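You operate a simulated robot arm through the tools that you are given. There is no shell and no other tool. Be economical: measure what you need, move in short steps, check, and stop when the job is done.

The job below is to be done with a simulated robot arm. You get a single attempt, and the scene is never put back.

JOB
Try the green gauge in each bush; the one it won't enter goes in the red tray.
Fine: gauge back in its stand, the other bushes stay.

Only the result counts: the job must be done as asked and must still hold three seconds after the hand-in. Knocking over, shifting, dropping, spilling or breaking anything else fails it.

ROBOT AND FRAMES
A 6-joint arm with a two-finger parallel gripper, fixed in place. Base frame: the origin is at the foot of the arm, x ahead of it, y to its left, z up; the work surface is at about z = 870. Units: mm, rad, N and s.
With the tool pointing down near the work surface it reaches from about 260 to 680 mm from the base axis. Its first joint turns from -1.152 to 1.152 rad. Payload 2.9 kg.
The tool frame sits at the grasp point between the pads (the TCP): z along the fingers, y along the line on which they close. The tips reach 30 mm beyond it. Largest opening 110 mm; finger width 20, thickness 10; the body of the gripper, 48 by 112 mm, starts 55 mm behind the TCP.
Orientation is told as [roll, pitch, yaw] about the base's x, y, z axes, in that order, counted from this pose: with the fingers straight down and closing along the base's y, the tool's x points along the base's -x, its y along +y and its z along -z.

CONTROLS
- The arm moves only by the tool send_rows. Its argument "targets" is a list that holds one entry, the list of rows, each a list of 7 numbers: the closure, from 0 (fully open) to 1 (shut), then the shift along the tool's x, y, z in units of 20 mm (1.0 is 20 mm), then the turn, a rotation vector about the tool's x, y, z in units of 8 degrees (1.0 is 8 degrees). In form: [[[jaw, dx, dy, dz, rx, ry, rz], ...]]. A call has 1 to 20 rows; each row shifts and turns the commanded pose from where the row before left it, along the tool's axes as they then stand. A call with a number of a shift or a turn outside -1 to 1 is refused whole. Each row takes 0.2 s and may step no farther than 50 mm and 0.15 rad from the row before; otherwise, or with a gripper value out of range, the whole call is refused. A pose out of reach is approached as far as the arm can. The call stops where the force on the tool passes 40 N (or 10 N more than at its start, if that is more) or the arm is blocked; 0.2 s more then pass. The fingers move at their own pace (about 108 mm/s each) and stop on an object; they squeeze with about 20 N. The grip force told is the motor's: it shows also when the fingers shut on nothing. Time passes only in rows, and 0.2 s behind the last, so rows that do not move let the fingers close. The reply holds the time, the measured pose of the TCP, the force on the tool along the base axes, the opening and the grip force, in the units named above and with some noise, with the torque about the TCP (base axes, N m) and any sound that the robot's microphone picked up.
- Cameras (640 x 400 px; columns grow to the right, rows downward): "scene" is fixed at [83.9, 435.1, 1393.6]; the picture's right is [-0.70, -0.71, 0.00], its down [-0.34, 0.34, -0.88] and it looks along [0.63, -0.62, -0.48] (base axes); focal length 316 px, centre (320, 200). "wrist" rides on the gripper at [72, 17, -103] in the tool frame; the picture's right is [-0.23, 0.97, 0.00], its down [-0.76, -0.18, -0.62] and it looks along [-0.61, -0.14, 0.78] (tool axes); focal length 222 px, centre (320, 200). There is no depth. A picture from a camera that has moved, and an enlarged one, comes with that camera's place and axes in the base frame and with its lens.
- capture(camera): a new picture of that camera. It takes no simulated time.
- close_up(camera, box): a new picture of the part [left, top, right, bottom] of that camera's present view, enlarged. It takes no simulated time.
- close_job(): hands the job in; it is judged then, once.

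Go step by step. Nothing tells you positions but the pictures and the camera data: compare them with the known pose of the tool, close in by small moves and look again before you grip or let go. The budget is 120 turns and 68 pictures, counting those below and the enlarged ones. Unless the task says otherwise, let go and move clear before handing in, and close with one line.

The tools are called after "Emit:" as name(argument=value, ...) on one line, values as JSON. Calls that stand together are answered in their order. send_rows: Moves the arm, as the interface text tells. Its arguments: {"type":"object","properties":{"targets":{"type":"array","items":{"type":"array","items":{"type":"array","items":{"type":"number"}}}}},"required":["targets"]} The other tools are called the same way: capture (camera) takes a picture; close_up (camera, box) takes an enlarged picture of a part of a camera's view; close_job () hands the job in.

At the start:

```text
clock: 0.0
position: [368.0, 76.0, 1166.4]
tcp_rot: [-0.001, 0.0, -0.001]
contact_force: [-0.4, 0.9, 0.5]
wrist_torque: [0.05, -0.04, 0.0]
width: 110.0
gripper_force: 0.1
```

scene: 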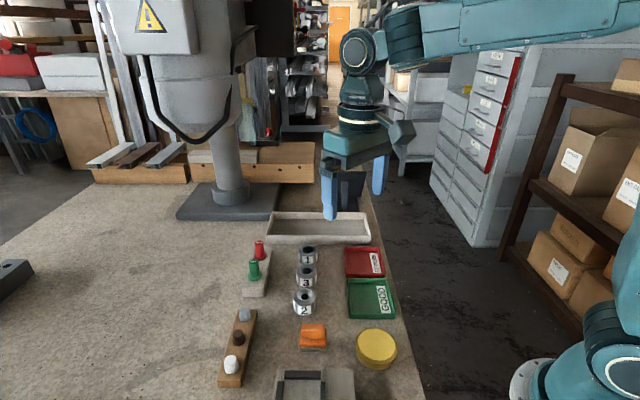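
wrist: 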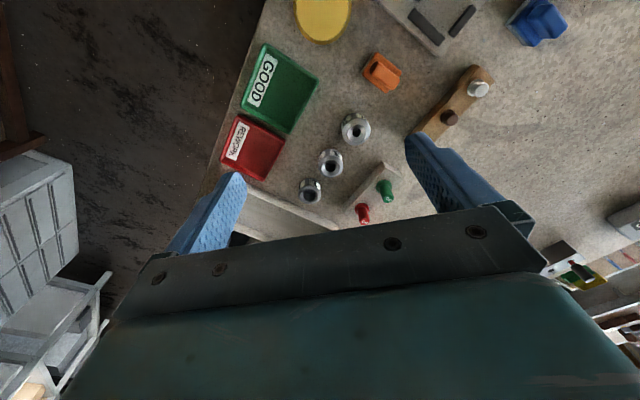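

The picture shows a stand with a red and a green gauge, three numbered bushes, and red and green trays. I'll enlarge these areas to measure them.

Emit:
close_up(camera="scene", box=[220, 220, 420, 345])

Emit:
close_up(camera="wrist", box=[210, 90, 450, 240])

```text
3.20 times, centred on (320, 282) of scene
camera zoom: at [83.9, 435.1, 1393.6], right [-0.7, -0.71, 0.0], down [-0.34, 0.34, -0.88], along [0.63, -0.62, -0.48], focal length 1011 px, centre (320, -64)
```

zoom: 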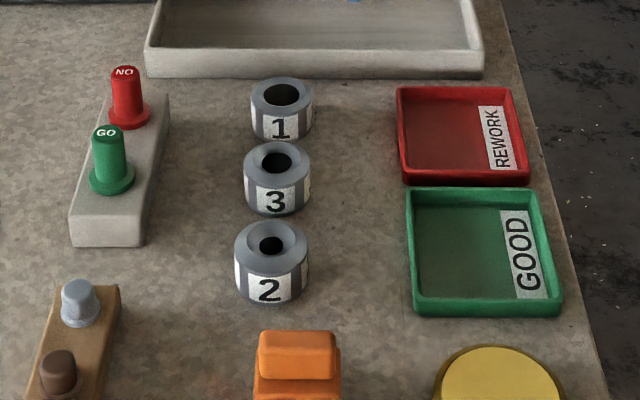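

```text
2.67 times, centred on (330, 165) of wrist
camera zoom: at [295.6, 92.1, 1268.8], right [0.23, 0.97, 0.0], down [0.76, -0.18, 0.62], along [0.61, -0.14, -0.78], focal length 592 px, centre (293, 293)
```

zoom: 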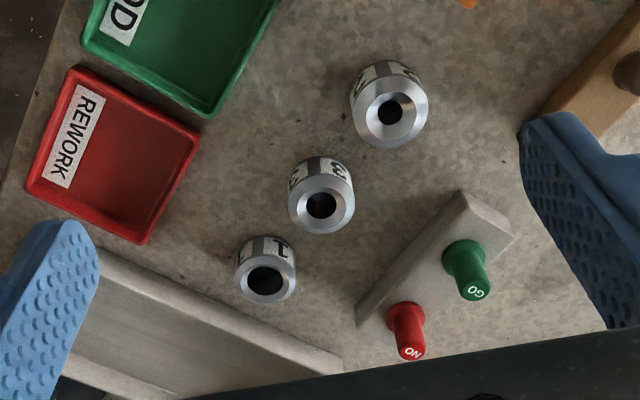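

The green gauge top looks to be near (575,157,945). The bush tops, at z≈905, are 1≈(562,9), 3≈(507,64) and 2≈(451,120). I'll move above the green gauge and look again.

Emit:
send_rows(targets=[[[0.4, -0.94, 0.368, 0.5, 0, 0, 0], [0.4, -0.94, 0.368, 0.5, 0, 0, 0], [0.4, -0.94, 0.368, 0.5, 0, 0, 0], [0.4, -0.94, 0.368, 0.5, 0, 0, 0], [0.4, -0.94, 0.368, 0.5, 0, 0, 0], [0.4, -0.94, 0.368, 0.5, 0, 0, 0], [0.4, -0.94, 0.368, 0.5, 0, 0, 0], [0.4, -0.94, 0.368, 0.5, 0, 0, 0], [0.4, -0.94, 0.368, 0.5, 0, 0, 0], [0.4, -0.94, 0.368, 0.5, 0, 0, 0], [0.4, -0.94, 0.368, 0.5, 0, 0, 0], [0.4, 0, 0, 0, 0, 0, 0]]])

Emit:
capture(camera="wrist")

Emit:
capture(camera="scene")

```text
clock: 2.6
position: [574.9, 157.3, 1054.0]
tcp_rot: [0.0, 0.0, -0.002]
contact_force: [-0.3, -0.3, 0.5]
wrist_torque: [0.0, 0.02, 0.0]
width: 66.0
gripper_force: 0.1
```

```text
63 pictures are left
camera wrist: at [502.6, 173.5, 1158.6], right [0.23, 0.97, 0.0], down [0.76, -0.18, 0.62], along [0.61, -0.14, -0.78], focal length 222 px, centre (320, 200)
```

wrist: 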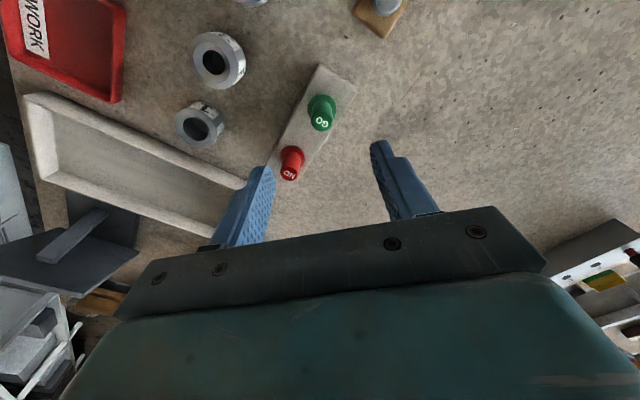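

```text
62 pictures are left
```

scene: 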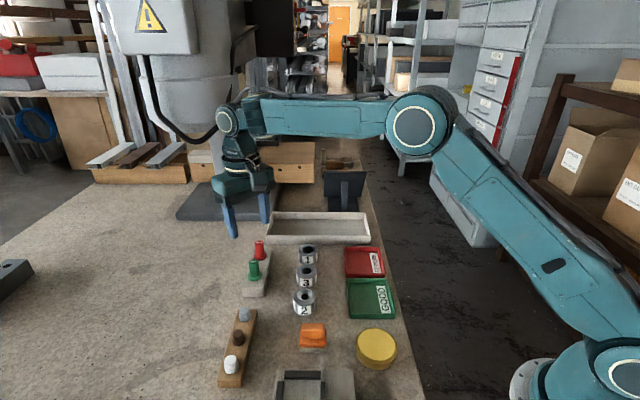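

The gauge is just under the fingers. I'll enlarge the view to get its exact position.

Emit:
close_up(camera="wrist", box=[250, 55, 410, 185])

Emit:
close_up(camera="scene", box=[220, 225, 316, 310])

```text
3.08 times, centred on (330, 120) of wrist
camera zoom: at [502.6, 173.5, 1158.6], right [0.23, 0.97, 0.0], down [0.76, -0.18, 0.62], along [0.61, -0.14, -0.78], focal length 684 px, centre (289, 446)
```

zoom: 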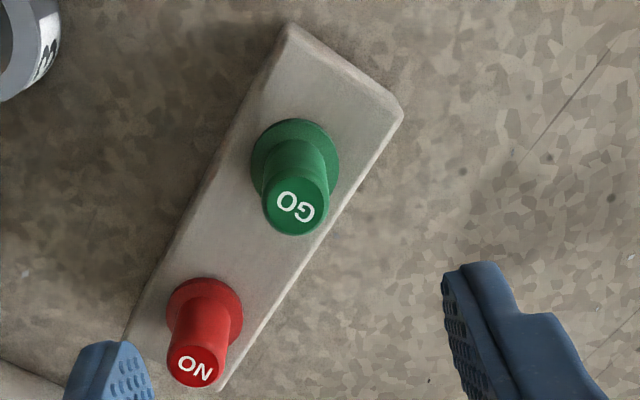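

```text
4.71 times, centred on (268, 268) of scene
camera zoom: at [83.9, 435.1, 1393.6], right [-0.7, -0.71, 0.0], down [-0.34, 0.34, -0.88], along [0.63, -0.62, -0.48], focal length 1487 px, centre (565, -118)
```

zoom: 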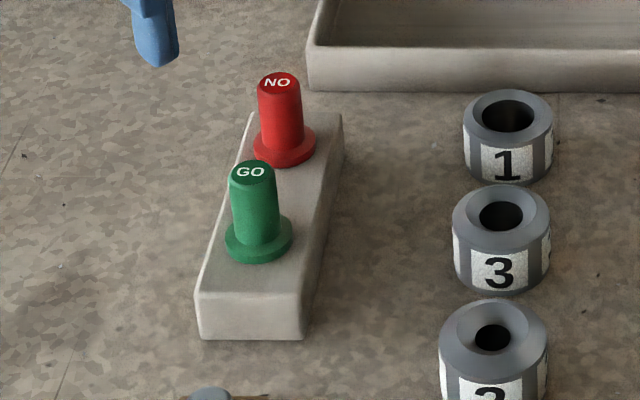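

The gauge sits at about (576,158.5), with its top near 946 and its flange near 899. I'll go down around the handle with the jaws open and check the centring.

Emit:
send_rows(targets=[[[0.5, -0.05, 0.05, 0.95, 0, 0, 0], [0.5, 0, 0, 0.95, 0, 0, 0], [0.5, 0, 0, 0.95, 0, 0, 0], [0.5, 0, 0, 0.95, 0, 0, 0], [0.5, 0, 0, 0.95, 0, 0, 0], [0.5, 0, 0, 0.95, 0, 0, 0], [0.5, 0, 0, 0, 0, 0, 0]]])

Emit:
capture(camera="wrist")

Emit:
close_up(camera="scene", box=[220, 215, 316, 300])

```text
clock: 4.2
position: [575.8, 158.8, 942.1]
tcp_rot: [0.001, 0.001, 0.002]
contact_force: [0.0, -0.2, -0.1]
wrist_torque: [-0.01, 0.02, -0.01]
width: 54.8
gripper_force: 0.1
```

```text
59 pictures are left
camera wrist: at [503.1, 174.6, 1044.5], right [0.23, 0.97, 0.0], down [0.76, -0.18, 0.62], along [0.61, -0.14, -0.78], focal length 222 px, centre (320, 200)
```

wrist: 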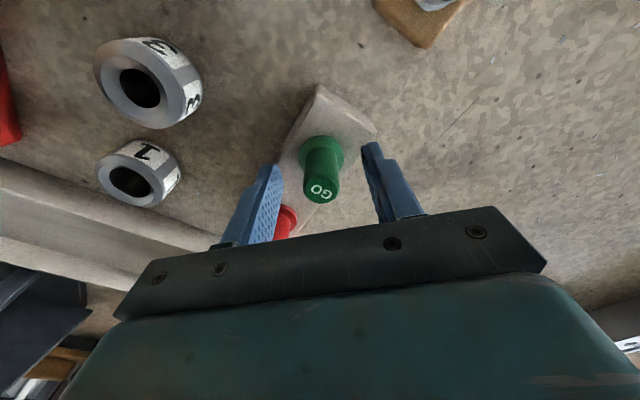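

```text
4.71 times, centred on (268, 258) of scene
camera zoom: at [83.9, 435.1, 1393.6], right [-0.7, -0.71, 0.0], down [-0.34, 0.34, -0.88], along [0.63, -0.62, -0.48], focal length 1487 px, centre (565, -71)
```

zoom: 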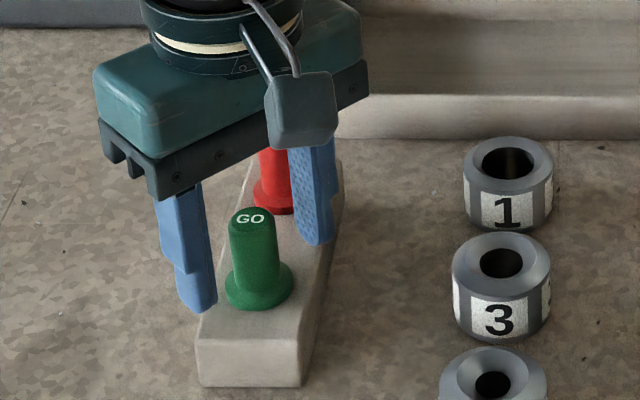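

The jaws straddle the handle and are well centred. I'll lower 6 mm and close.

Emit:
send_rows(targets=[[[0.5, 0, 0, 0.3, 0, 0, 0], [0.7, 0, 0, 0, 0, 0, 0], [0.9, 0, 0, 0, 0, 0, 0], [0.9, 0, 0, 0, 0, 0, 0], [0.9, 0, 0, 0, 0, 0, 0]]])

Emit:
close_up(camera="scene", box=[220, 215, 316, 300])

```text
clock: 5.4
position: [576.3, 159.5, 937.7]
tcp_rot: [0.003, -0.005, 0.001]
contact_force: [2.5, -1.5, 19.0]
wrist_torque: [-0.05, -0.17, 0.0]
width: 21.1
gripper_force: 20.1
```

```text
4.71 times, centred on (268, 258) of scene
camera zoom: at [83.6, 434.9, 1393.7], right [-0.7, -0.71, 0.0], down [-0.34, 0.34, -0.88], along [0.63, -0.62, -0.48], focal length 1487 px, centre (565, -71)
```

zoom: 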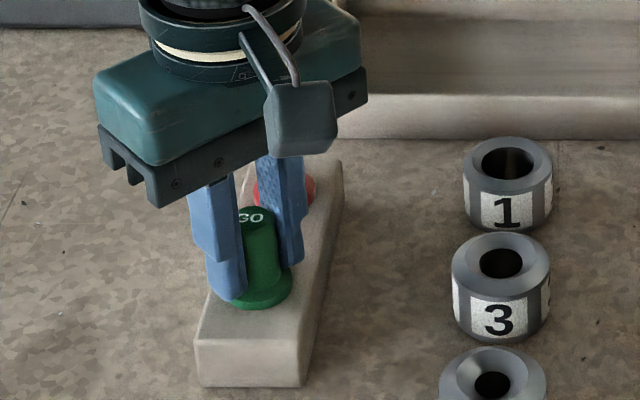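

The gauge is gripped at a width of 21.1 mm, with the tips resting on the flange. I'll lift it straight up and look at the pin.

Emit:
send_rows(targets=[[[0.9, 0, 0, -0.3, 0, 0, 0], [0.9, 0, 0, -0.5, 0, 0, 0], [0.9, 0, 0, -0.8, 0, 0, 0], [0.9, 0, 0, -0.8, 0, 0, 0], [0.9, 0, 0, -0.8, 0, 0, 0], [0.9, 0, 0, -0.8, 0, 0, 0], [0.9, 0, 0, 0, 0, 0, 0]]])

Emit:
close_up(camera="scene", box=[210, 190, 330, 300])

Emit:
capture(camera="wrist")

```text
clock: 7.0
position: [575.6, 158.4, 1016.6]
tcp_rot: [0.002, 0.001, -0.001]
contact_force: [0.3, -0.2, -1.6]
wrist_torque: [0.0, 0.02, -0.01]
width: 21.2
gripper_force: 19.9
```

```text
3.64 times, centred on (270, 245) of scene
camera zoom: at [83.9, 435.1, 1393.6], right [-0.7, -0.71, 0.0], down [-0.34, 0.34, -0.88], along [0.63, -0.62, -0.48], focal length 1149 px, centre (502, 36)
```

zoom: 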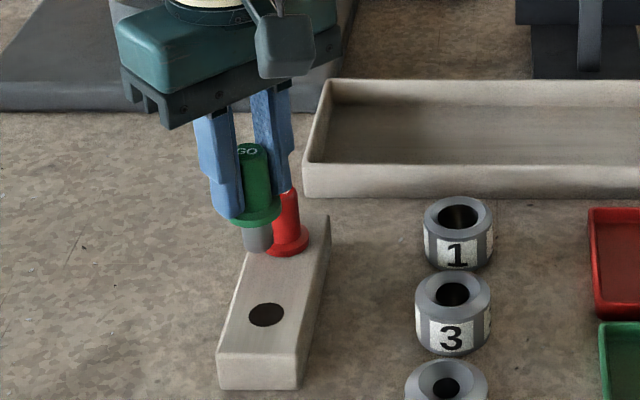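

```text
55 pictures are left
camera wrist: at [503.4, 174.3, 1119.2], right [0.23, 0.97, 0.0], down [0.76, -0.18, 0.62], along [0.61, -0.14, -0.78], focal length 222 px, centre (320, 200)
```

wrist: 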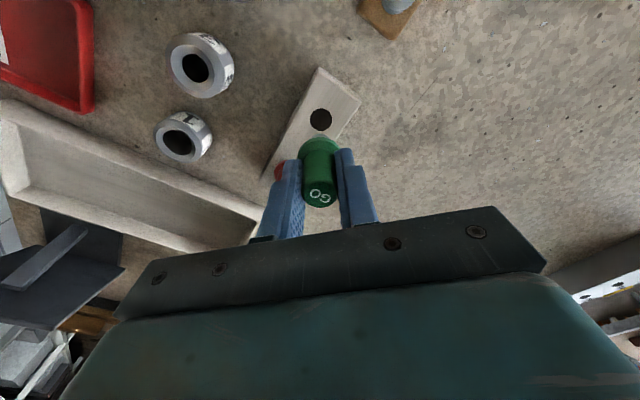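

The pin is visible and measures about 17–18 mm in diameter. I'll carry it high over bush 1 and line it up there.

Emit:
send_rows(targets=[[[0.9, 0.079, -0.921, 0, 0, 0, 0], [0.9, 0.079, -0.921, 0, 0, 0, 0], [0.9, 0.079, -0.921, 0, 0, 0, 0], [0.9, 0.079, -0.921, 0, 0, 0, 0], [0.9, 0.079, -0.921, 0, 0, 0, 0], [0.9, 0.079, -0.921, 0, 0, 0, 0], [0.9, 0.079, -0.921, 0, 0, 0, 0], [0.9, 0.079, -0.921, 0, 0, 0, 0], [0.9, 0, 0, 0, 0, 0, 0]]])

Emit:
close_up(camera="wrist", box=[240, 60, 400, 160])

Emit:
close_up(camera="scene", box=[250, 190, 370, 290])

```text
clock: 9.0
position: [562.5, 11.6, 1015.9]
tcp_rot: [-0.001, 0.0, 0.0]
contact_force: [0.9, 0.6, -0.6]
wrist_torque: [-0.01, -0.01, -0.01]
width: 21.4
gripper_force: 19.6
```

```text
4.00 times, centred on (320, 110) of wrist
camera zoom: at [489.9, 27.2, 1119.2], right [0.23, 0.97, 0.0], down [0.76, -0.18, 0.62], along [0.61, -0.14, -0.78], focal length 888 px, centre (320, 560)
```

zoom: 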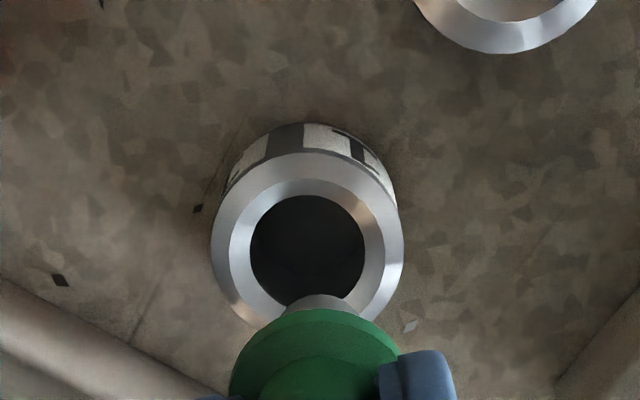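

```text
4.00 times, centred on (310, 240) of scene
camera zoom: at [84.0, 435.0, 1393.6], right [-0.7, -0.71, 0.0], down [-0.34, 0.34, -0.88], along [0.63, -0.62, -0.48], focal length 1264 px, centre (360, 40)
```

zoom: 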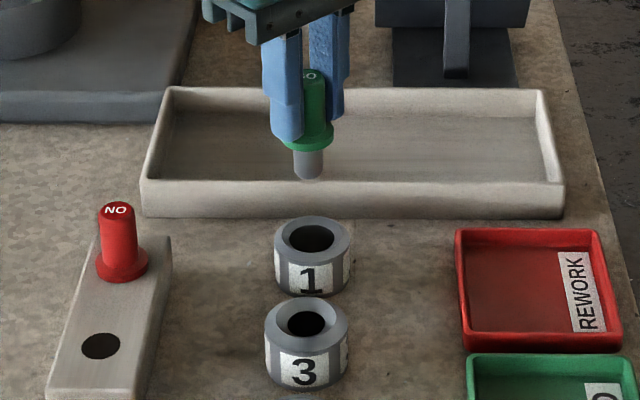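

Bush 1 is about 3 mm toward −y from the pin. I'll correct that, lower to just above the rim and look.

Emit:
send_rows(targets=[[[0.9, 0.04, -0.15, 0.5, 0, 0, 0], [0.9, 0, 0, 0.6, 0, 0, 0], [0.9, 0, 0, 0.6, 0, 0, 0], [0.9, 0, 0, 0.6, 0, 0, 0], [0.9, 0, 0, 0, 0, 0, 0]]])

Emit:
close_up(camera="wrist", box=[240, 80, 400, 180])

Emit:
close_up(camera="scene", box=[270, 210, 350, 270])

```text
clock: 10.2
position: [561.3, 8.8, 969.5]
tcp_rot: [0.0, -0.002, -0.001]
contact_force: [0.8, 0.3, -0.5]
wrist_torque: [-0.01, -0.05, -0.04]
width: 21.1
gripper_force: 20.0
```

```text
4.00 times, centred on (320, 130) of wrist
camera zoom: at [489.7, 24.4, 1072.9], right [0.23, 0.97, 0.0], down [0.76, -0.18, 0.62], along [0.61, -0.14, -0.78], focal length 888 px, centre (320, 480)
```

zoom: 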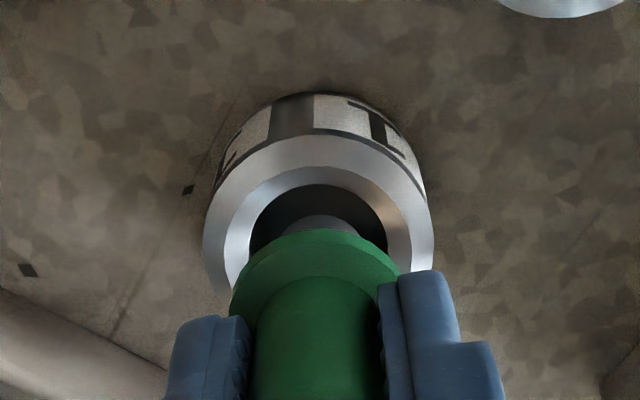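

```text
6.67 times, centred on (310, 240) of scene
camera zoom: at [84.0, 435.1, 1393.6], right [-0.7, -0.71, 0.0], down [-0.34, 0.34, -0.88], along [0.63, -0.62, -0.48], focal length 2107 px, centre (387, -67)
```

zoom: 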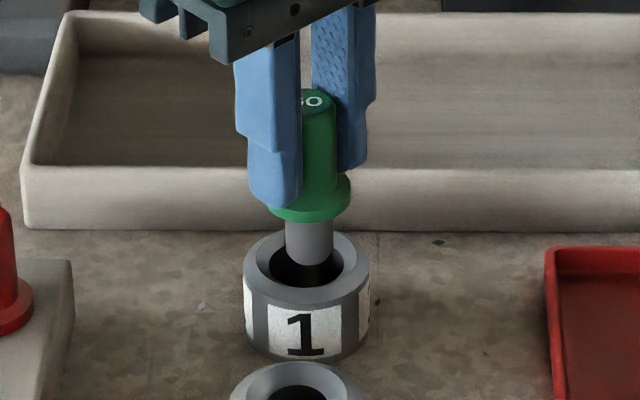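

The pin is over the mouth of bush 1 with good clearance. I'll lower it in small steps and watch the force.

Emit:
send_rows(targets=[[[0.9, -0.04, 0, 0.25, 0, 0, 0], [0.9, 0, 0, 0.25, 0, 0, 0], [0.9, 0, 0, 0.25, 0, 0, 0], [0.9, 0, 0, 0.25, 0, 0, 0], [0.9, 0, 0, 0.2, 0, 0, 0]]])

Emit:
close_up(camera="scene", box=[270, 210, 350, 270])

```text
clock: 11.4
position: [562.5, 8.0, 946.1]
tcp_rot: [-0.001, 0.001, -0.001]
contact_force: [0.9, 0.6, -1.1]
wrist_torque: [0.0, -0.01, -0.01]
width: 21.3
gripper_force: 20.1
```

```text
6.67 times, centred on (310, 240) of scene
camera zoom: at [84.0, 435.1, 1393.6], right [-0.7, -0.71, 0.0], down [-0.34, 0.34, -0.88], along [0.63, -0.62, -0.48], focal length 2107 px, centre (387, -67)
```

zoom: 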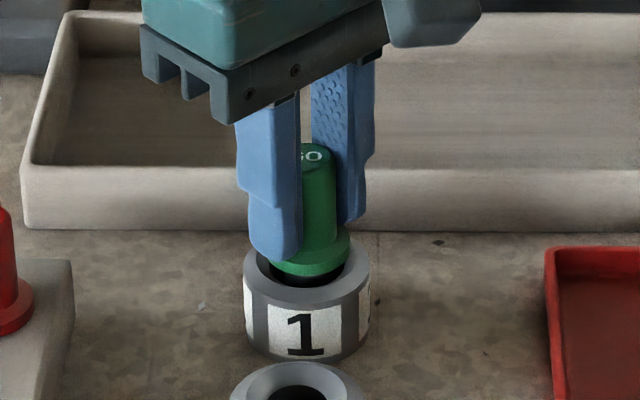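

It went in about 13 mm with no force. I'll go 4 mm further to be sure.

Emit:
send_rows(targets=[[[0.9, 0, 0, 0.1, 0, 0, 0], [0.9, 0, 0, 0.1, 0, 0, 0]]])

Emit:
close_up(camera="scene", box=[270, 210, 350, 270])

```text
clock: 12.0
position: [562.5, 7.9, 941.3]
tcp_rot: [0.0, 0.0, 0.0]
contact_force: [-0.3, 0.4, -0.3]
wrist_torque: [0.0, 0.0, -0.01]
width: 21.1
gripper_force: 19.9
```

```text
6.67 times, centred on (310, 240) of scene
camera zoom: at [84.0, 435.1, 1393.6], right [-0.7, -0.71, 0.0], down [-0.34, 0.34, -0.88], along [0.63, -0.62, -0.48], focal length 2107 px, centre (387, -67)
```

zoom: 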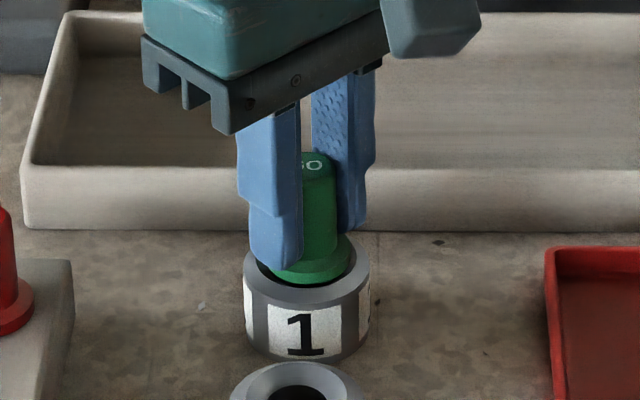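

Bush 1 accepts the gauge. I'll lift out and move over bush 3.

Emit:
send_rows(targets=[[[0.9, 0, 0, -0.5, 0, 0, 0], [0.9, 0, 0, -0.8, 0, 0, 0], [0.9, 0, 0, -1, 0, 0, 0], [0.9, 0, 0, -0.2, 0, 0, 0], [0.9, 0.7, 0.7, 0, 0, 0, 0], [0.9, 0.7, 0.7, 0, 0, 0, 0], [0.9, 0.7, 0.7, 0, 0, 0, 0], [0.9, 0.7, 0.7, 0, 0, 0, 0], [0.9, 0, 0, 0, 0, 0, 0]]])

Emit:
close_up(camera="wrist", box=[240, 70, 400, 170])

Emit:
close_up(camera="scene", box=[262, 220, 352, 290])

```text
clock: 14.0
position: [506.2, 63.9, 992.5]
tcp_rot: [0.0, 0.001, -0.001]
contact_force: [0.8, 0.9, 0.3]
wrist_torque: [-0.02, 0.01, 0.02]
width: 21.0
gripper_force: 19.8
```

```text
4.00 times, centred on (320, 120) of wrist
camera zoom: at [434.1, 80.7, 1094.8], right [0.23, 0.97, 0.0], down [0.76, -0.18, 0.62], along [0.61, -0.14, -0.78], focal length 888 px, centre (320, 520)
```

zoom: 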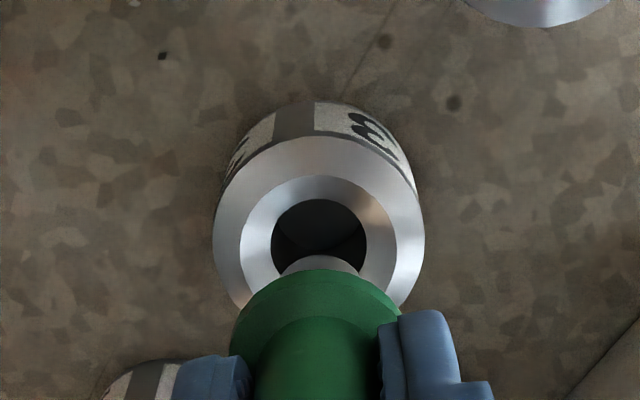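

```text
5.71 times, centred on (307, 255) of scene
camera zoom: at [83.9, 435.1, 1393.6], right [-0.7, -0.71, 0.0], down [-0.34, 0.34, -0.88], along [0.63, -0.62, -0.48], focal length 1806 px, centre (394, -114)
```

zoom: 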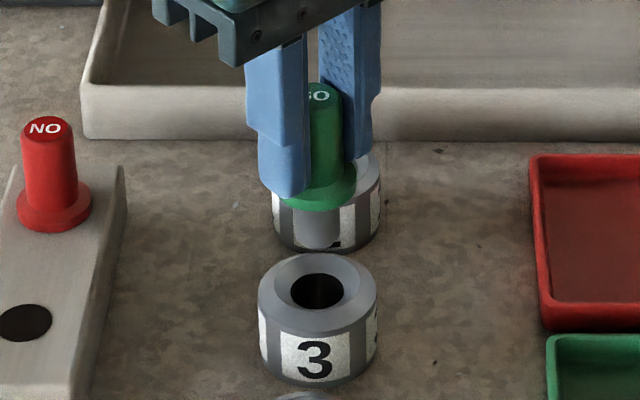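

Bush 3 is lined up to within about 1–2 mm. I'll nudge slightly +x, lower to just above it and look closely.

Emit:
send_rows(targets=[[[0.9, -0.06, 0, 0.5, 0, 0, 0], [0.9, 0, 0, 0.5, 0, 0, 0], [0.9, 0, 0, 0.1, 0, 0, 0], [0.9, 0, 0, 0, 0, 0, 0]]])

Emit:
close_up(camera="wrist", box=[270, 90, 370, 160])

Emit:
close_up(camera="scene", box=[280, 240, 334, 282])

```text
clock: 15.0
position: [508.2, 64.1, 969.6]
tcp_rot: [0.001, -0.001, 0.0]
contact_force: [-0.1, -0.2, -0.4]
wrist_torque: [0.0, -0.02, -0.01]
width: 21.1
gripper_force: 20.1
```

```text
5.71 times, centred on (320, 125) of wrist
camera zoom: at [435.9, 80.7, 1072.9], right [0.23, 0.97, 0.0], down [0.76, -0.18, 0.62], along [0.61, -0.14, -0.78], focal length 1269 px, centre (320, 629)
```

zoom: 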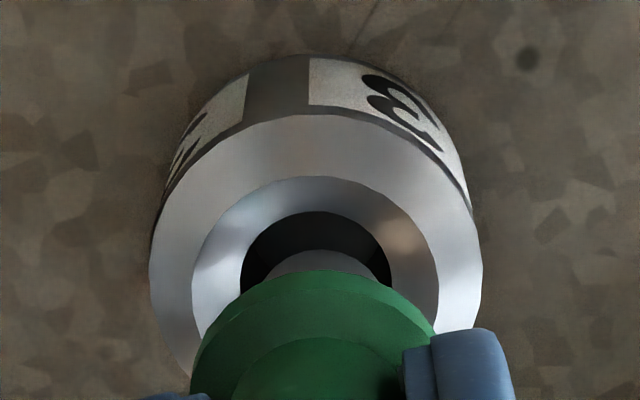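

```text
9.52 times, centred on (307, 261) of scene
camera zoom: at [83.9, 435.1, 1393.6], right [-0.7, -0.71, 0.0], down [-0.34, 0.34, -0.88], along [0.63, -0.62, -0.48], focal length 3010 px, centre (444, -381)
```

zoom: 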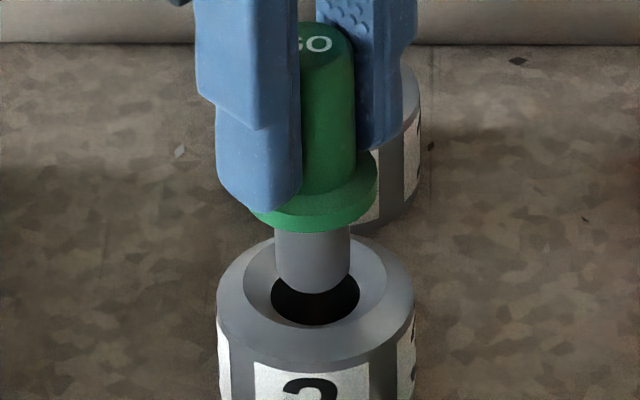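

The pin is about 17.3 mm and the bore of bush 3 about 21.4 mm, with an offset of roughly 1 mm in y. I'll correct that and lower carefully.

Emit:
send_rows(targets=[[[0.9, -0.02, -0.05, 0.2, 0, 0, 0], [0.9, 0, 0, 0.15, 0, 0, 0], [0.9, 0, 0, 0.15, 0, 0, 0], [0.9, 0, 0, 0.15, 0, 0, 0], [0.9, 0, 0, 0.15, 0, 0, 0], [0.9, 0, 0, 0.15, 0, 0, 0], [0.9, 0, 0, 0.15, 0, 0, 0]]])

Emit:
close_up(camera="scene", box=[280, 240, 334, 282])

```text
clock: 16.6
position: [508.3, 64.0, 947.5]
tcp_rot: [-0.001, 0.0, -0.001]
contact_force: [-0.4, 0.3, -0.5]
wrist_torque: [-0.01, -0.01, 0.03]
width: 21.1
gripper_force: 20.1
```

```text
9.52 times, centred on (307, 261) of scene
camera zoom: at [83.9, 435.1, 1393.6], right [-0.7, -0.71, 0.0], down [-0.34, 0.34, -0.88], along [0.63, -0.62, -0.48], focal length 3010 px, centre (444, -381)
```

zoom: 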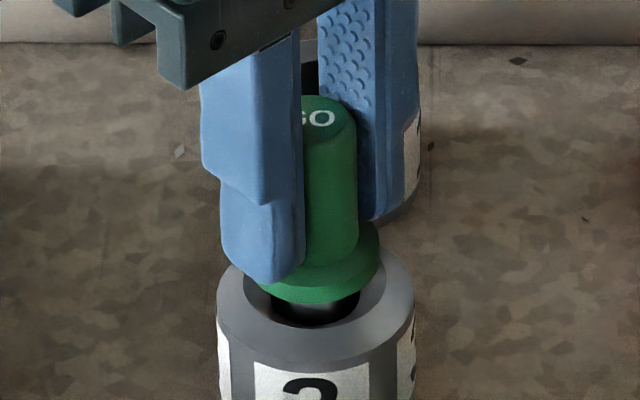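

There's no contact and the pin is inside. I'll go down to the same depth as in bush 1.

Emit:
send_rows(targets=[[[0.9, 0, 0, 0.1, 0, 0, 0], [0.9, 0, 0, 0.1, 0, 0, 0], [0.9, 0, 0, 0.1, 0, 0, 0]]])

Emit:
close_up(camera="scene", box=[280, 240, 334, 282])

```text
clock: 17.4
position: [507.5, 62.9, 941.7]
tcp_rot: [0.001, 0.0, 0.0]
contact_force: [0.2, 0.3, -1.2]
wrist_torque: [0.01, 0.01, -0.02]
width: 21.1
gripper_force: 20.2
```

```text
9.52 times, centred on (307, 261) of scene
camera zoom: at [83.9, 435.1, 1393.6], right [-0.7, -0.71, 0.0], down [-0.34, 0.34, -0.88], along [0.63, -0.62, -0.48], focal length 3010 px, centre (444, -381)
```

zoom: 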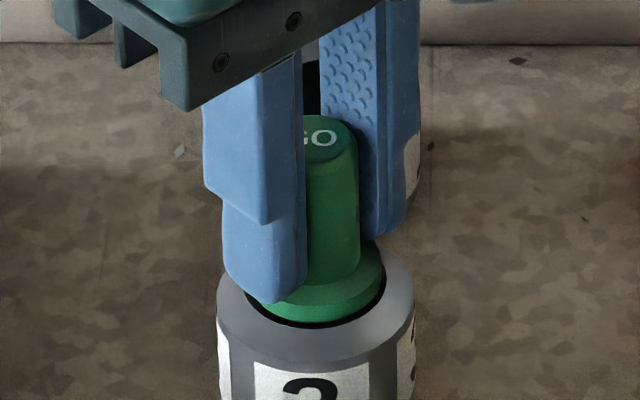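

Bush 3 accepts it too. Next I'll lift and go over bush 2.

Emit:
send_rows(targets=[[[0.9, 0, 0, -0.5, 0, 0, 0], [0.9, 0, 0, -0.8, 0, 0, 0], [0.9, 0, 0, -1, 0, 0, 0], [0.9, 0, 0, -0.2, 0, 0, 0], [0.9, 0.7, 0.7, 0, 0, 0, 0], [0.9, 0.7, 0.7, 0, 0, 0, 0], [0.9, 0.7, 0.7, 0, 0, 0, 0], [0.9, 0.7, 0.7, 0, 0, 0, 0], [0.9, 0, 0, 0.7, 0, 0, 0], [0.9, 0, 0, 0.5, 0, 0, 0], [0.9, 0, 0, 0, 0, 0, 0]]])

Emit:
close_up(camera="wrist", box=[270, 90, 370, 160])

Emit:
close_up(camera="scene", box=[274, 265, 334, 312])

```text
clock: 19.8
position: [453.0, 118.6, 967.6]
tcp_rot: [-0.001, 0.001, -0.001]
contact_force: [0.4, 0.4, -0.4]
wrist_torque: [0.01, 0.0, 0.02]
width: 21.2
gripper_force: 19.5
```

```text
5.71 times, centred on (320, 125) of wrist
camera zoom: at [380.7, 135.6, 1070.5], right [0.23, 0.97, 0.0], down [0.76, -0.18, 0.62], along [0.61, -0.14, -0.78], focal length 1269 px, centre (320, 629)
```

zoom: 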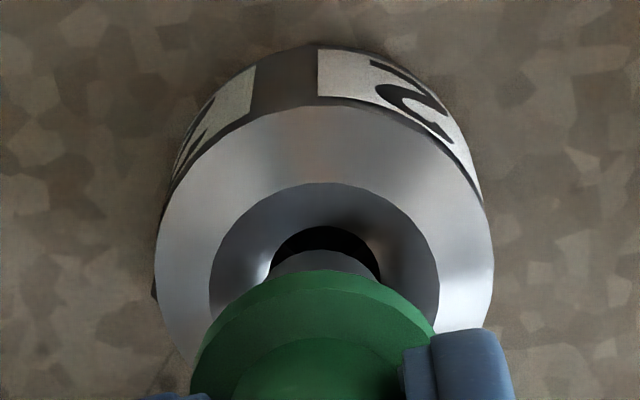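

```text
8.51 times, centred on (304, 288) of scene
camera zoom: at [83.9, 435.1, 1393.6], right [-0.7, -0.71, 0.0], down [-0.34, 0.34, -0.88], along [0.63, -0.62, -0.48], focal length 2690 px, centre (456, -553)
```

zoom: 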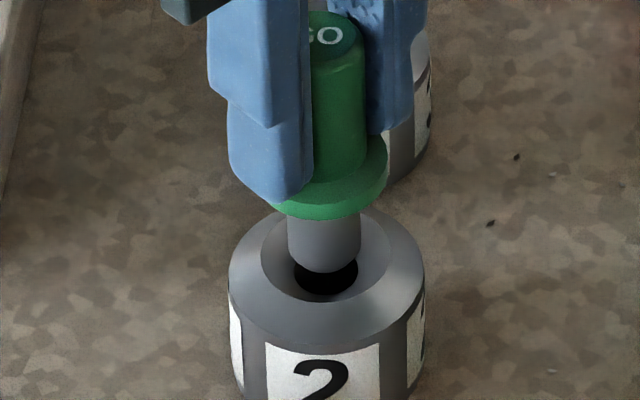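

The bore of bush 2 looks narrower (≈15 mm) than the pin. I'll confirm with a gentle touch.

Emit:
send_rows(targets=[[[0.9, 0, 0.01, 0.15, 0, 0, 0], [0.9, 0, 0, 0.15, 0, 0, 0], [0.9, 0, 0, 0.15, 0, 0, 0], [0.9, 0, 0, 0.15, 0, 0, 0]]])

Emit:
close_up(camera="scene", box=[274, 265, 334, 312])

```text
clock: 20.7
position: [454.3, 119.9, 962.3]
tcp_rot: [0.001, -0.006, -0.001]
contact_force: [-0.6, -0.5, 4.7]
wrist_torque: [0.01, -0.01, -0.04]
width: 21.4
gripper_force: 19.7
stopped in row 4: the force on the tool passed its limit at 47 N (the readings are from after the stop); the commanded pose is now the measured one
```

```text
8.51 times, centred on (304, 288) of scene
camera zoom: at [83.9, 435.0, 1393.6], right [-0.7, -0.71, 0.0], down [-0.34, 0.34, -0.88], along [0.63, -0.62, -0.48], focal length 2690 px, centre (456, -553)
```

zoom: 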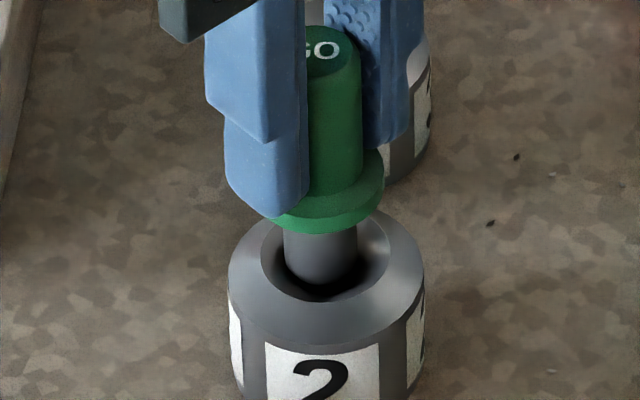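

Bush 2 blocked the pin at TCP z≈962, while the others let it down to 941, so bush 2 is the reject. I'll lift and carry the gauge back over its stand.

Emit:
send_rows(targets=[[[0.9, 0, 0, -0.4, 0, 0, 0], [0.9, 0, 0, -0.8, 0, 0, 0], [0.9, 0, 0, -0.9, 0, 0, 0], [0.9, 0, 0, -0.5, 0, 0, 0], [0.9, -0.87, 0.28, 0, 0, 0, 0], [0.9, -0.87, 0.28, 0, 0, 0, 0], [0.9, -0.87, 0.28, 0, 0, 0, 0], [0.9, -0.87, 0.28, 0, 0, 0, 0], [0.9, -0.87, 0.28, 0, 0, 0, 0], [0.9, -0.87, 0.28, 0, 0, 0, 0], [0.9, -0.87, 0.28, 0, 0, 0, 0], [0.9, 0, 0, 0.9, 0, 0, 0], [0.9, 0, 0, 0.9, 0, 0, 0], [0.9, 0, 0, 0, 0, 0, 0]]])

Emit:
close_up(camera="wrist", box=[260, 80, 380, 170])

Emit:
close_up(camera="scene", box=[220, 230, 290, 290])

```text
clock: 23.7
position: [574.3, 158.5, 979.6]
tcp_rot: [0.0, -0.005, -0.001]
contact_force: [-0.1, 0.1, -0.2]
wrist_torque: [0.0, 0.02, 0.01]
width: 21.2
gripper_force: 20.1
```

```text
4.44 times, centred on (320, 125) of wrist
camera zoom: at [501.8, 174.7, 1081.6], right [0.23, 0.97, 0.0], down [0.76, -0.18, 0.63], along [0.61, -0.14, -0.78], focal length 987 px, centre (320, 533)
```

zoom: 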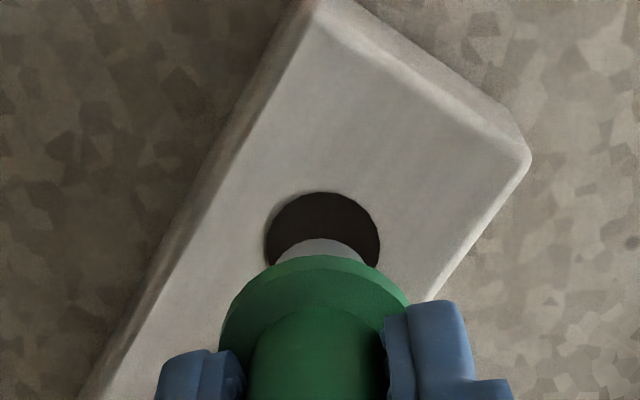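

```text
6.67 times, centred on (255, 260) of scene
camera zoom: at [84.0, 435.1, 1393.6], right [-0.7, -0.71, 0.0], down [-0.34, 0.34, -0.88], along [0.63, -0.62, -0.48], focal length 2107 px, centre (753, -200)
```

zoom: 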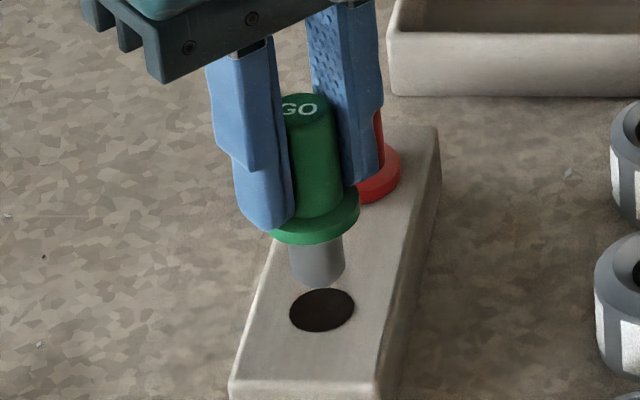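

The pin sits nearly over its hole with about 0.5 mm of error. I'll lower to just above the hole and recheck.

Emit:
send_rows(targets=[[[0.9, 0, 0.025, 0.4, 0, 0, 0], [0.9, 0, 0, 0.35, 0, 0, 0], [0.9, 0, 0, 0, 0, 0, 0]]])

Emit:
close_up(camera="wrist", box=[270, 90, 370, 165])

Emit:
close_up(camera="scene", box=[230, 250, 278, 286])

```text
clock: 24.5
position: [575.7, 159.2, 963.0]
tcp_rot: [0.001, -0.004, -0.001]
contact_force: [-0.3, 0.8, -2.0]
wrist_torque: [-0.01, 0.03, 0.0]
width: 21.0
gripper_force: 20.7
```

```text
5.33 times, centred on (320, 128) of wrist
camera zoom: at [502.3, 175.3, 1066.2], right [0.23, 0.97, 0.0], down [0.76, -0.18, 0.63], along [0.61, -0.14, -0.78], focal length 1185 px, centre (320, 587)
```

zoom: 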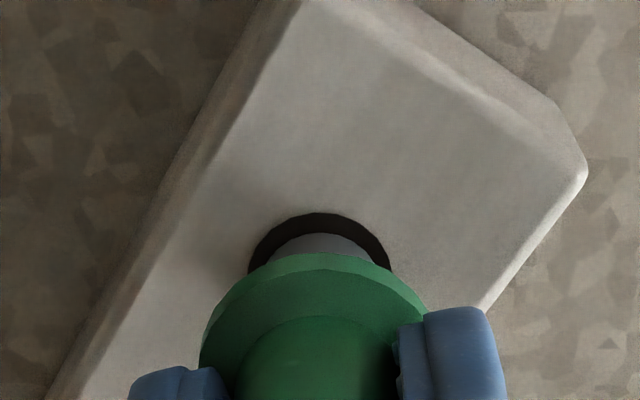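

```text
11.11 times, centred on (254, 268) of scene
camera zoom: at [84.0, 435.1, 1393.6], right [-0.7, -0.71, 0.0], down [-0.34, 0.34, -0.88], along [0.63, -0.62, -0.48], focal length 3512 px, centre (1053, -556)
```

zoom: 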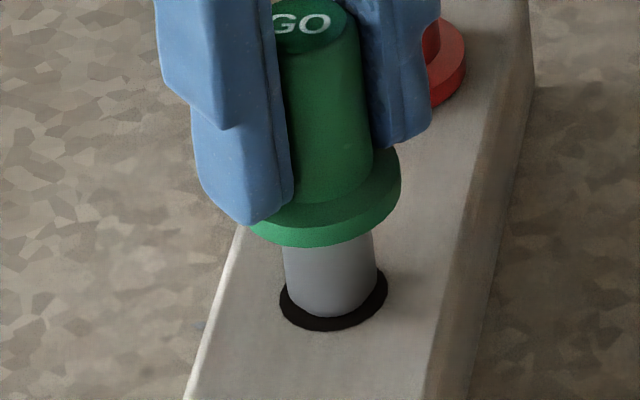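

The pin is centred over the hole. I'll lower it in.

Emit:
send_rows(targets=[[[0.9, 0, 0, 0.2, 0, 0, 0], [0.9, 0, 0, 0.2, 0, 0, 0], [0.9, 0, 0, 0.2, 0, 0, 0], [0.9, 0, 0, 0.2, 0, 0, 0], [0.9, 0, 0, 0.2, 0, 0, 0], [0.9, 0, 0, 0.1, 0, 0, 0], [0.9, 0, 0, 0, 0, 0, 0]]])

Emit:
close_up(camera="scene", box=[230, 245, 286, 287])

```text
clock: 26.1
position: [576.0, 159.4, 941.4]
tcp_rot: [-0.001, -0.003, 0.0]
contact_force: [-0.6, -0.3, -1.5]
wrist_torque: [-0.01, -0.02, 0.01]
width: 21.1
gripper_force: 20.1
```

```text
9.52 times, centred on (258, 266) of scene
camera zoom: at [83.9, 435.1, 1393.6], right [-0.7, -0.71, 0.0], down [-0.34, 0.34, -0.88], along [0.63, -0.62, -0.48], focal length 3010 px, centre (910, -429)
```

zoom: 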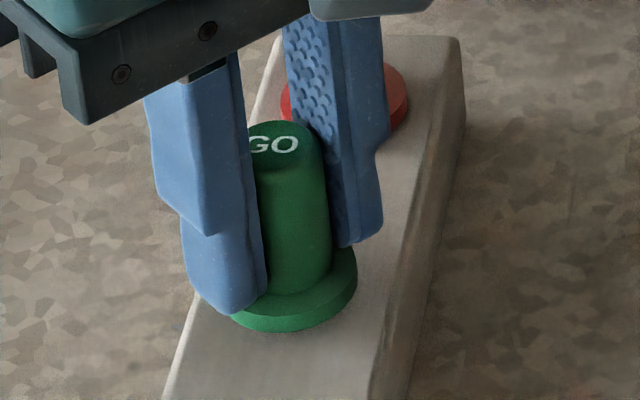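

The gauge is all but seated. I'll ease down in 1 mm steps.

Emit:
send_rows(targets=[[[0.9, 0, 0, 0.05, 0, 0, 0], [0.9, 0, 0, 0.05, 0, 0, 0], [0.9, 0, 0, 0.04, 0, 0, 0]]])

```text
clock: 26.9
position: [576.5, 159.4, 938.4]
tcp_rot: [0.0, -0.006, 0.0]
contact_force: [-0.1, -0.1, -0.1]
wrist_torque: [-0.02, 0.01, -0.02]
width: 21.2
gripper_force: 20.2
```

Emit:
send_rows(targets=[[[0.9, 0, 0, 0.04, 0, 0, 0], [0.9, 0, 0, 0.03, 0, 0, 0]]])

```text
clock: 27.5
position: [575.9, 160.1, 938.3]
tcp_rot: [0.003, -0.005, 0.0]
contact_force: [0.2, 0.1, 1.5]
wrist_torque: [0.02, 0.0, 0.02]
width: 21.2
gripper_force: 20.6
```

There is light contact, so the gauge is seated. I'll open the jaws, rise and check.

Emit:
send_rows(targets=[[[0.75, 0, 0, 0, 0, 0, 0], [0.6, 0, 0, 0, 0, 0, 0], [0.5, 0, 0, 0, 0, 0, 0], [0.5, 0, 0, -0.5, 0, 0, 0], [0.5, 0, 0, -1, 0, 0, 0], [0.5, 0, 0, -1, 0, 0, 0], [0.5, 0, 0, -1, 0, 0, 0], [0.5, 0, 0, -1, 0, 0, 0], [0.5, 0, 0, 0, 0, 0, 0]]])

Emit:
close_up(camera="scene", box=[220, 220, 420, 345])

```text
clock: 29.5
position: [574.1, 158.2, 1027.8]
tcp_rot: [0.001, -0.006, -0.001]
contact_force: [0.2, 0.0, -0.6]
wrist_torque: [0.01, 0.01, -0.03]
width: 55.0
gripper_force: 0.1
```

```text
3.20 times, centred on (320, 282) of scene
camera zoom: at [83.9, 435.1, 1393.6], right [-0.7, -0.71, 0.0], down [-0.34, 0.34, -0.88], along [0.63, -0.62, -0.48], focal length 1011 px, centre (320, -64)
```

zoom: 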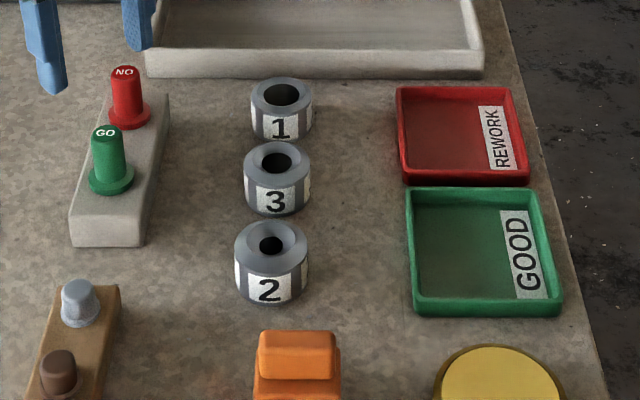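

The gauge is back in its stand and everything else is undisturbed. I'll move above bush 2 with the jaws opened wider.

Emit:
send_rows(targets=[[[0.32, 0.864, -0.276, 0, 0, 0.04, 0], [0.32, 0.864, -0.276, 0, 0, 0, 0], [0.32, 0.864, -0.276, 0, 0, 0, 0], [0.32, 0.864, -0.276, 0, 0, 0, 0], [0.32, 0.864, -0.276, 0, 0, 0, 0], [0.32, 0.864, -0.276, 0, 0, 0, 0], [0.32, 0.864, -0.276, 0, 0, 0, 0], [0.32, 0, 0, 1, 0, 0, 0], [0.32, 0, 0, 1, 0, 0, 0], [0.32, 0, 0, 0.5, 0, 0, 0], [0.32, 0, 0, 0, 0, 0, 0]]])

Emit:
capture(camera="wrist")

Emit:
close_up(camera="scene", box=[260, 240, 360, 320])

```text
clock: 31.9
position: [452.9, 120.3, 976.4]
tcp_rot: [0.001, 0.002, 0.001]
contact_force: [0.7, -0.1, -0.1]
wrist_torque: [0.02, 0.01, 0.01]
width: 75.0
gripper_force: 0.1
```

```text
33 pictures are left
camera wrist: at [381.2, 136.7, 1080.2], right [0.23, 0.97, 0.0], down [0.76, -0.18, 0.62], along [0.61, -0.14, -0.78], focal length 222 px, centre (320, 200)
```

wrist: 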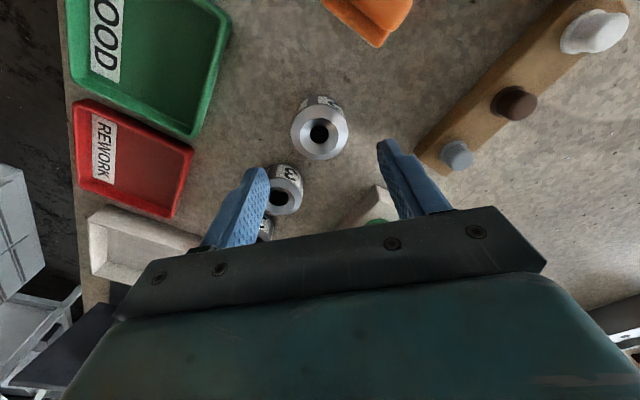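

```text
5.00 times, centred on (310, 280) of scene
camera zoom: at [83.9, 435.1, 1393.6], right [-0.7, -0.71, 0.0], down [-0.34, 0.34, -0.88], along [0.63, -0.62, -0.48], focal length 1580 px, centre (370, -200)
```

zoom: 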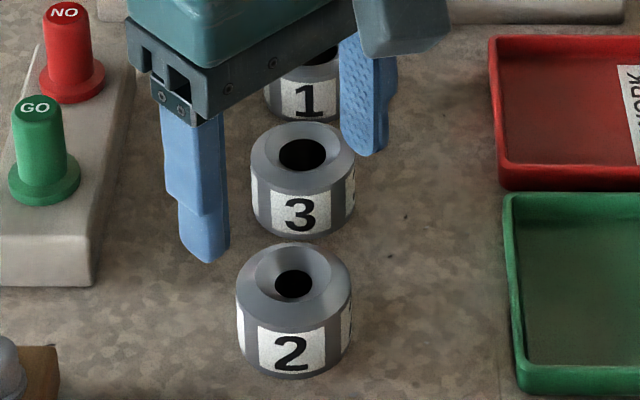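

The centring looks good, so I'll lower around bush 2.

Emit:
send_rows(targets=[[[0.32, 0, 0, 0.9, 0, 0, 0], [0.32, 0, 0, 0.9, 0, 0, 0], [0.32, 0, 0, 0.8, 0, 0, 0], [0.32, 0, 0, 0.6, 0, 0, 0], [0.32, 0, 0, 0, 0, 0, 0]]])

Emit:
close_up(camera="scene", box=[260, 240, 360, 320])

Emit:
capture(camera="wrist")

```text
clock: 33.1
position: [454.4, 121.3, 914.3]
tcp_rot: [0.002, 0.001, 0.001]
contact_force: [0.5, -0.3, 0.4]
wrist_torque: [0.03, -0.01, 0.0]
width: 74.8
gripper_force: 0.2
```

```text
5.00 times, centred on (310, 280) of scene
camera zoom: at [83.9, 435.1, 1393.6], right [-0.7, -0.71, 0.0], down [-0.34, 0.34, -0.88], along [0.63, -0.62, -0.48], focal length 1580 px, centre (370, -200)
```

zoom: 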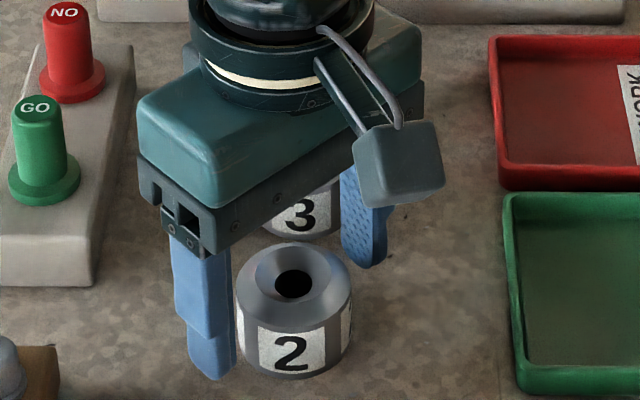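

```text
30 pictures are left
camera wrist: at [381.5, 136.7, 1016.2], right [0.23, 0.97, 0.0], down [0.76, -0.18, 0.62], along [0.61, -0.14, -0.78], focal length 222 px, centre (320, 200)
```

wrist: 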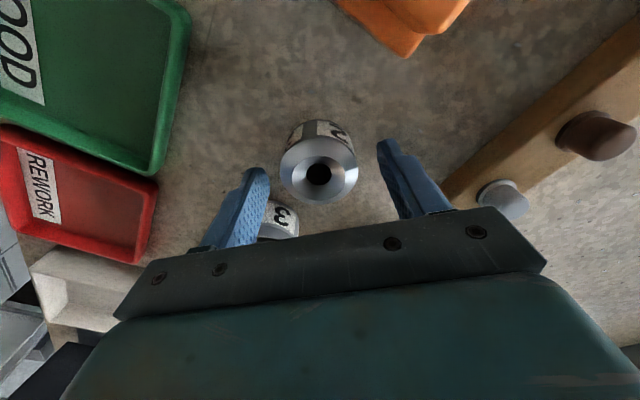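

Bush 2 looks about 2–3 mm nearer the base than the fingers. I'll shift x by −2 mm and close gently.

Emit:
send_rows(targets=[[[0.32, 0.11, 0, 0.05, 0, 0, 0], [0.4, 0, 0, 0, 0, 0, 0], [0.48, 0, 0, 0, 0, 0, 0], [0.52, 0, 0, 0, 0, 0, 0], [0.6, 0, 0, 0, 0, 0, 0], [0.7, 0, 0, 0, 0, 0, 0], [0.7, 0, 0, 0, 0, 0, 0]]])

Emit:
close_up(camera="scene", box=[260, 240, 360, 320])

Emit:
close_up(camera="wrist", box=[240, 100, 400, 220])

```text
clock: 34.7
position: [451.6, 121.3, 912.4]
tcp_rot: [0.002, -0.002, -0.001]
contact_force: [-1.0, -1.0, 2.0]
wrist_torque: [-0.02, 0.0, 0.02]
width: 46.1
gripper_force: 20.1
```

```text
5.00 times, centred on (310, 280) of scene
camera zoom: at [83.9, 435.0, 1393.6], right [-0.7, -0.71, 0.0], down [-0.34, 0.34, -0.88], along [0.63, -0.62, -0.48], focal length 1580 px, centre (370, -200)
```

zoom: 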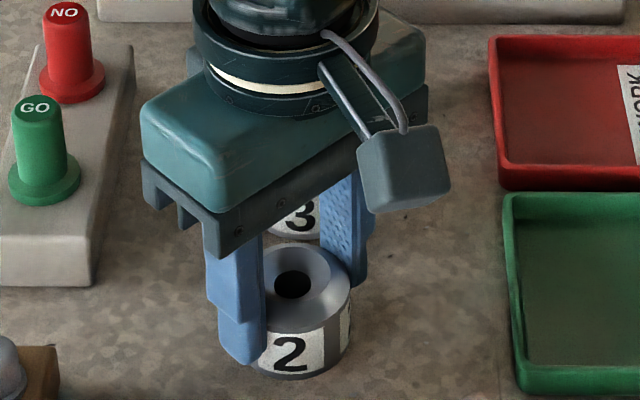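

```text
3.33 times, centred on (320, 160) of wrist
camera zoom: at [379.1, 136.8, 1015.5], right [0.23, 0.97, 0.0], down [0.76, -0.18, 0.62], along [0.61, -0.14, -0.78], focal length 740 px, centre (320, 333)
```

zoom: 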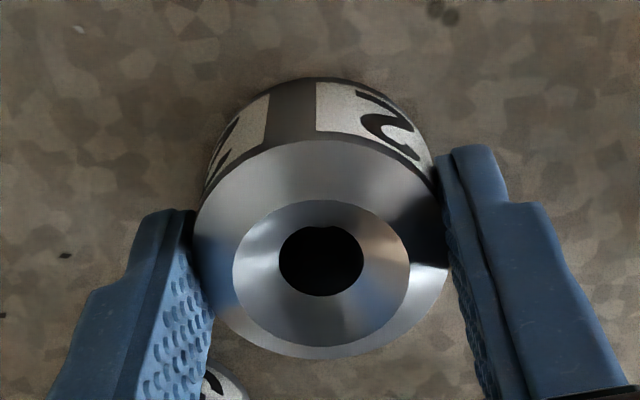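

It's gripped at 46.1 mm, which is the full diameter. I'll lift straight up and check that it holds.

Emit:
send_rows(targets=[[[0.7, 0, 0, -0.3, 0, 0, 0], [0.7, 0, 0, -0.7, 0, 0, 0], [0.7, 0, 0, -1, 0, 0, 0], [0.7, 0, 0, -1, 0, 0, 0], [0.7, 0, 0, -1, 0, 0, 0], [0.7, 0, 0, 0, 0, 0, 0]]])

Emit:
capture(camera="scene")

```text
clock: 36.1
position: [451.5, 120.4, 993.9]
tcp_rot: [0.002, 0.001, 0.001]
contact_force: [-0.1, -0.6, -2.9]
wrist_torque: [0.02, 0.03, -0.02]
width: 46.4
gripper_force: 20.2
```

```text
27 pictures are left
```

scene: 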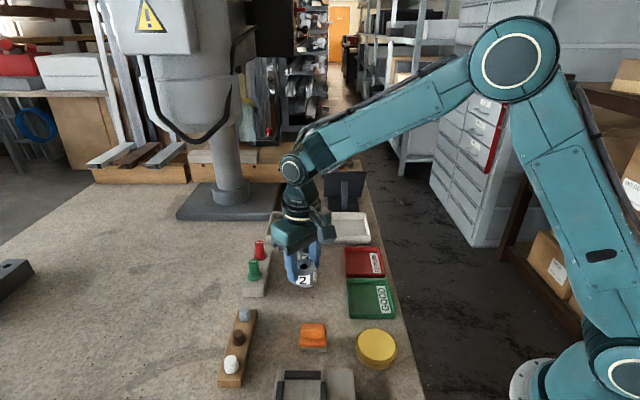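

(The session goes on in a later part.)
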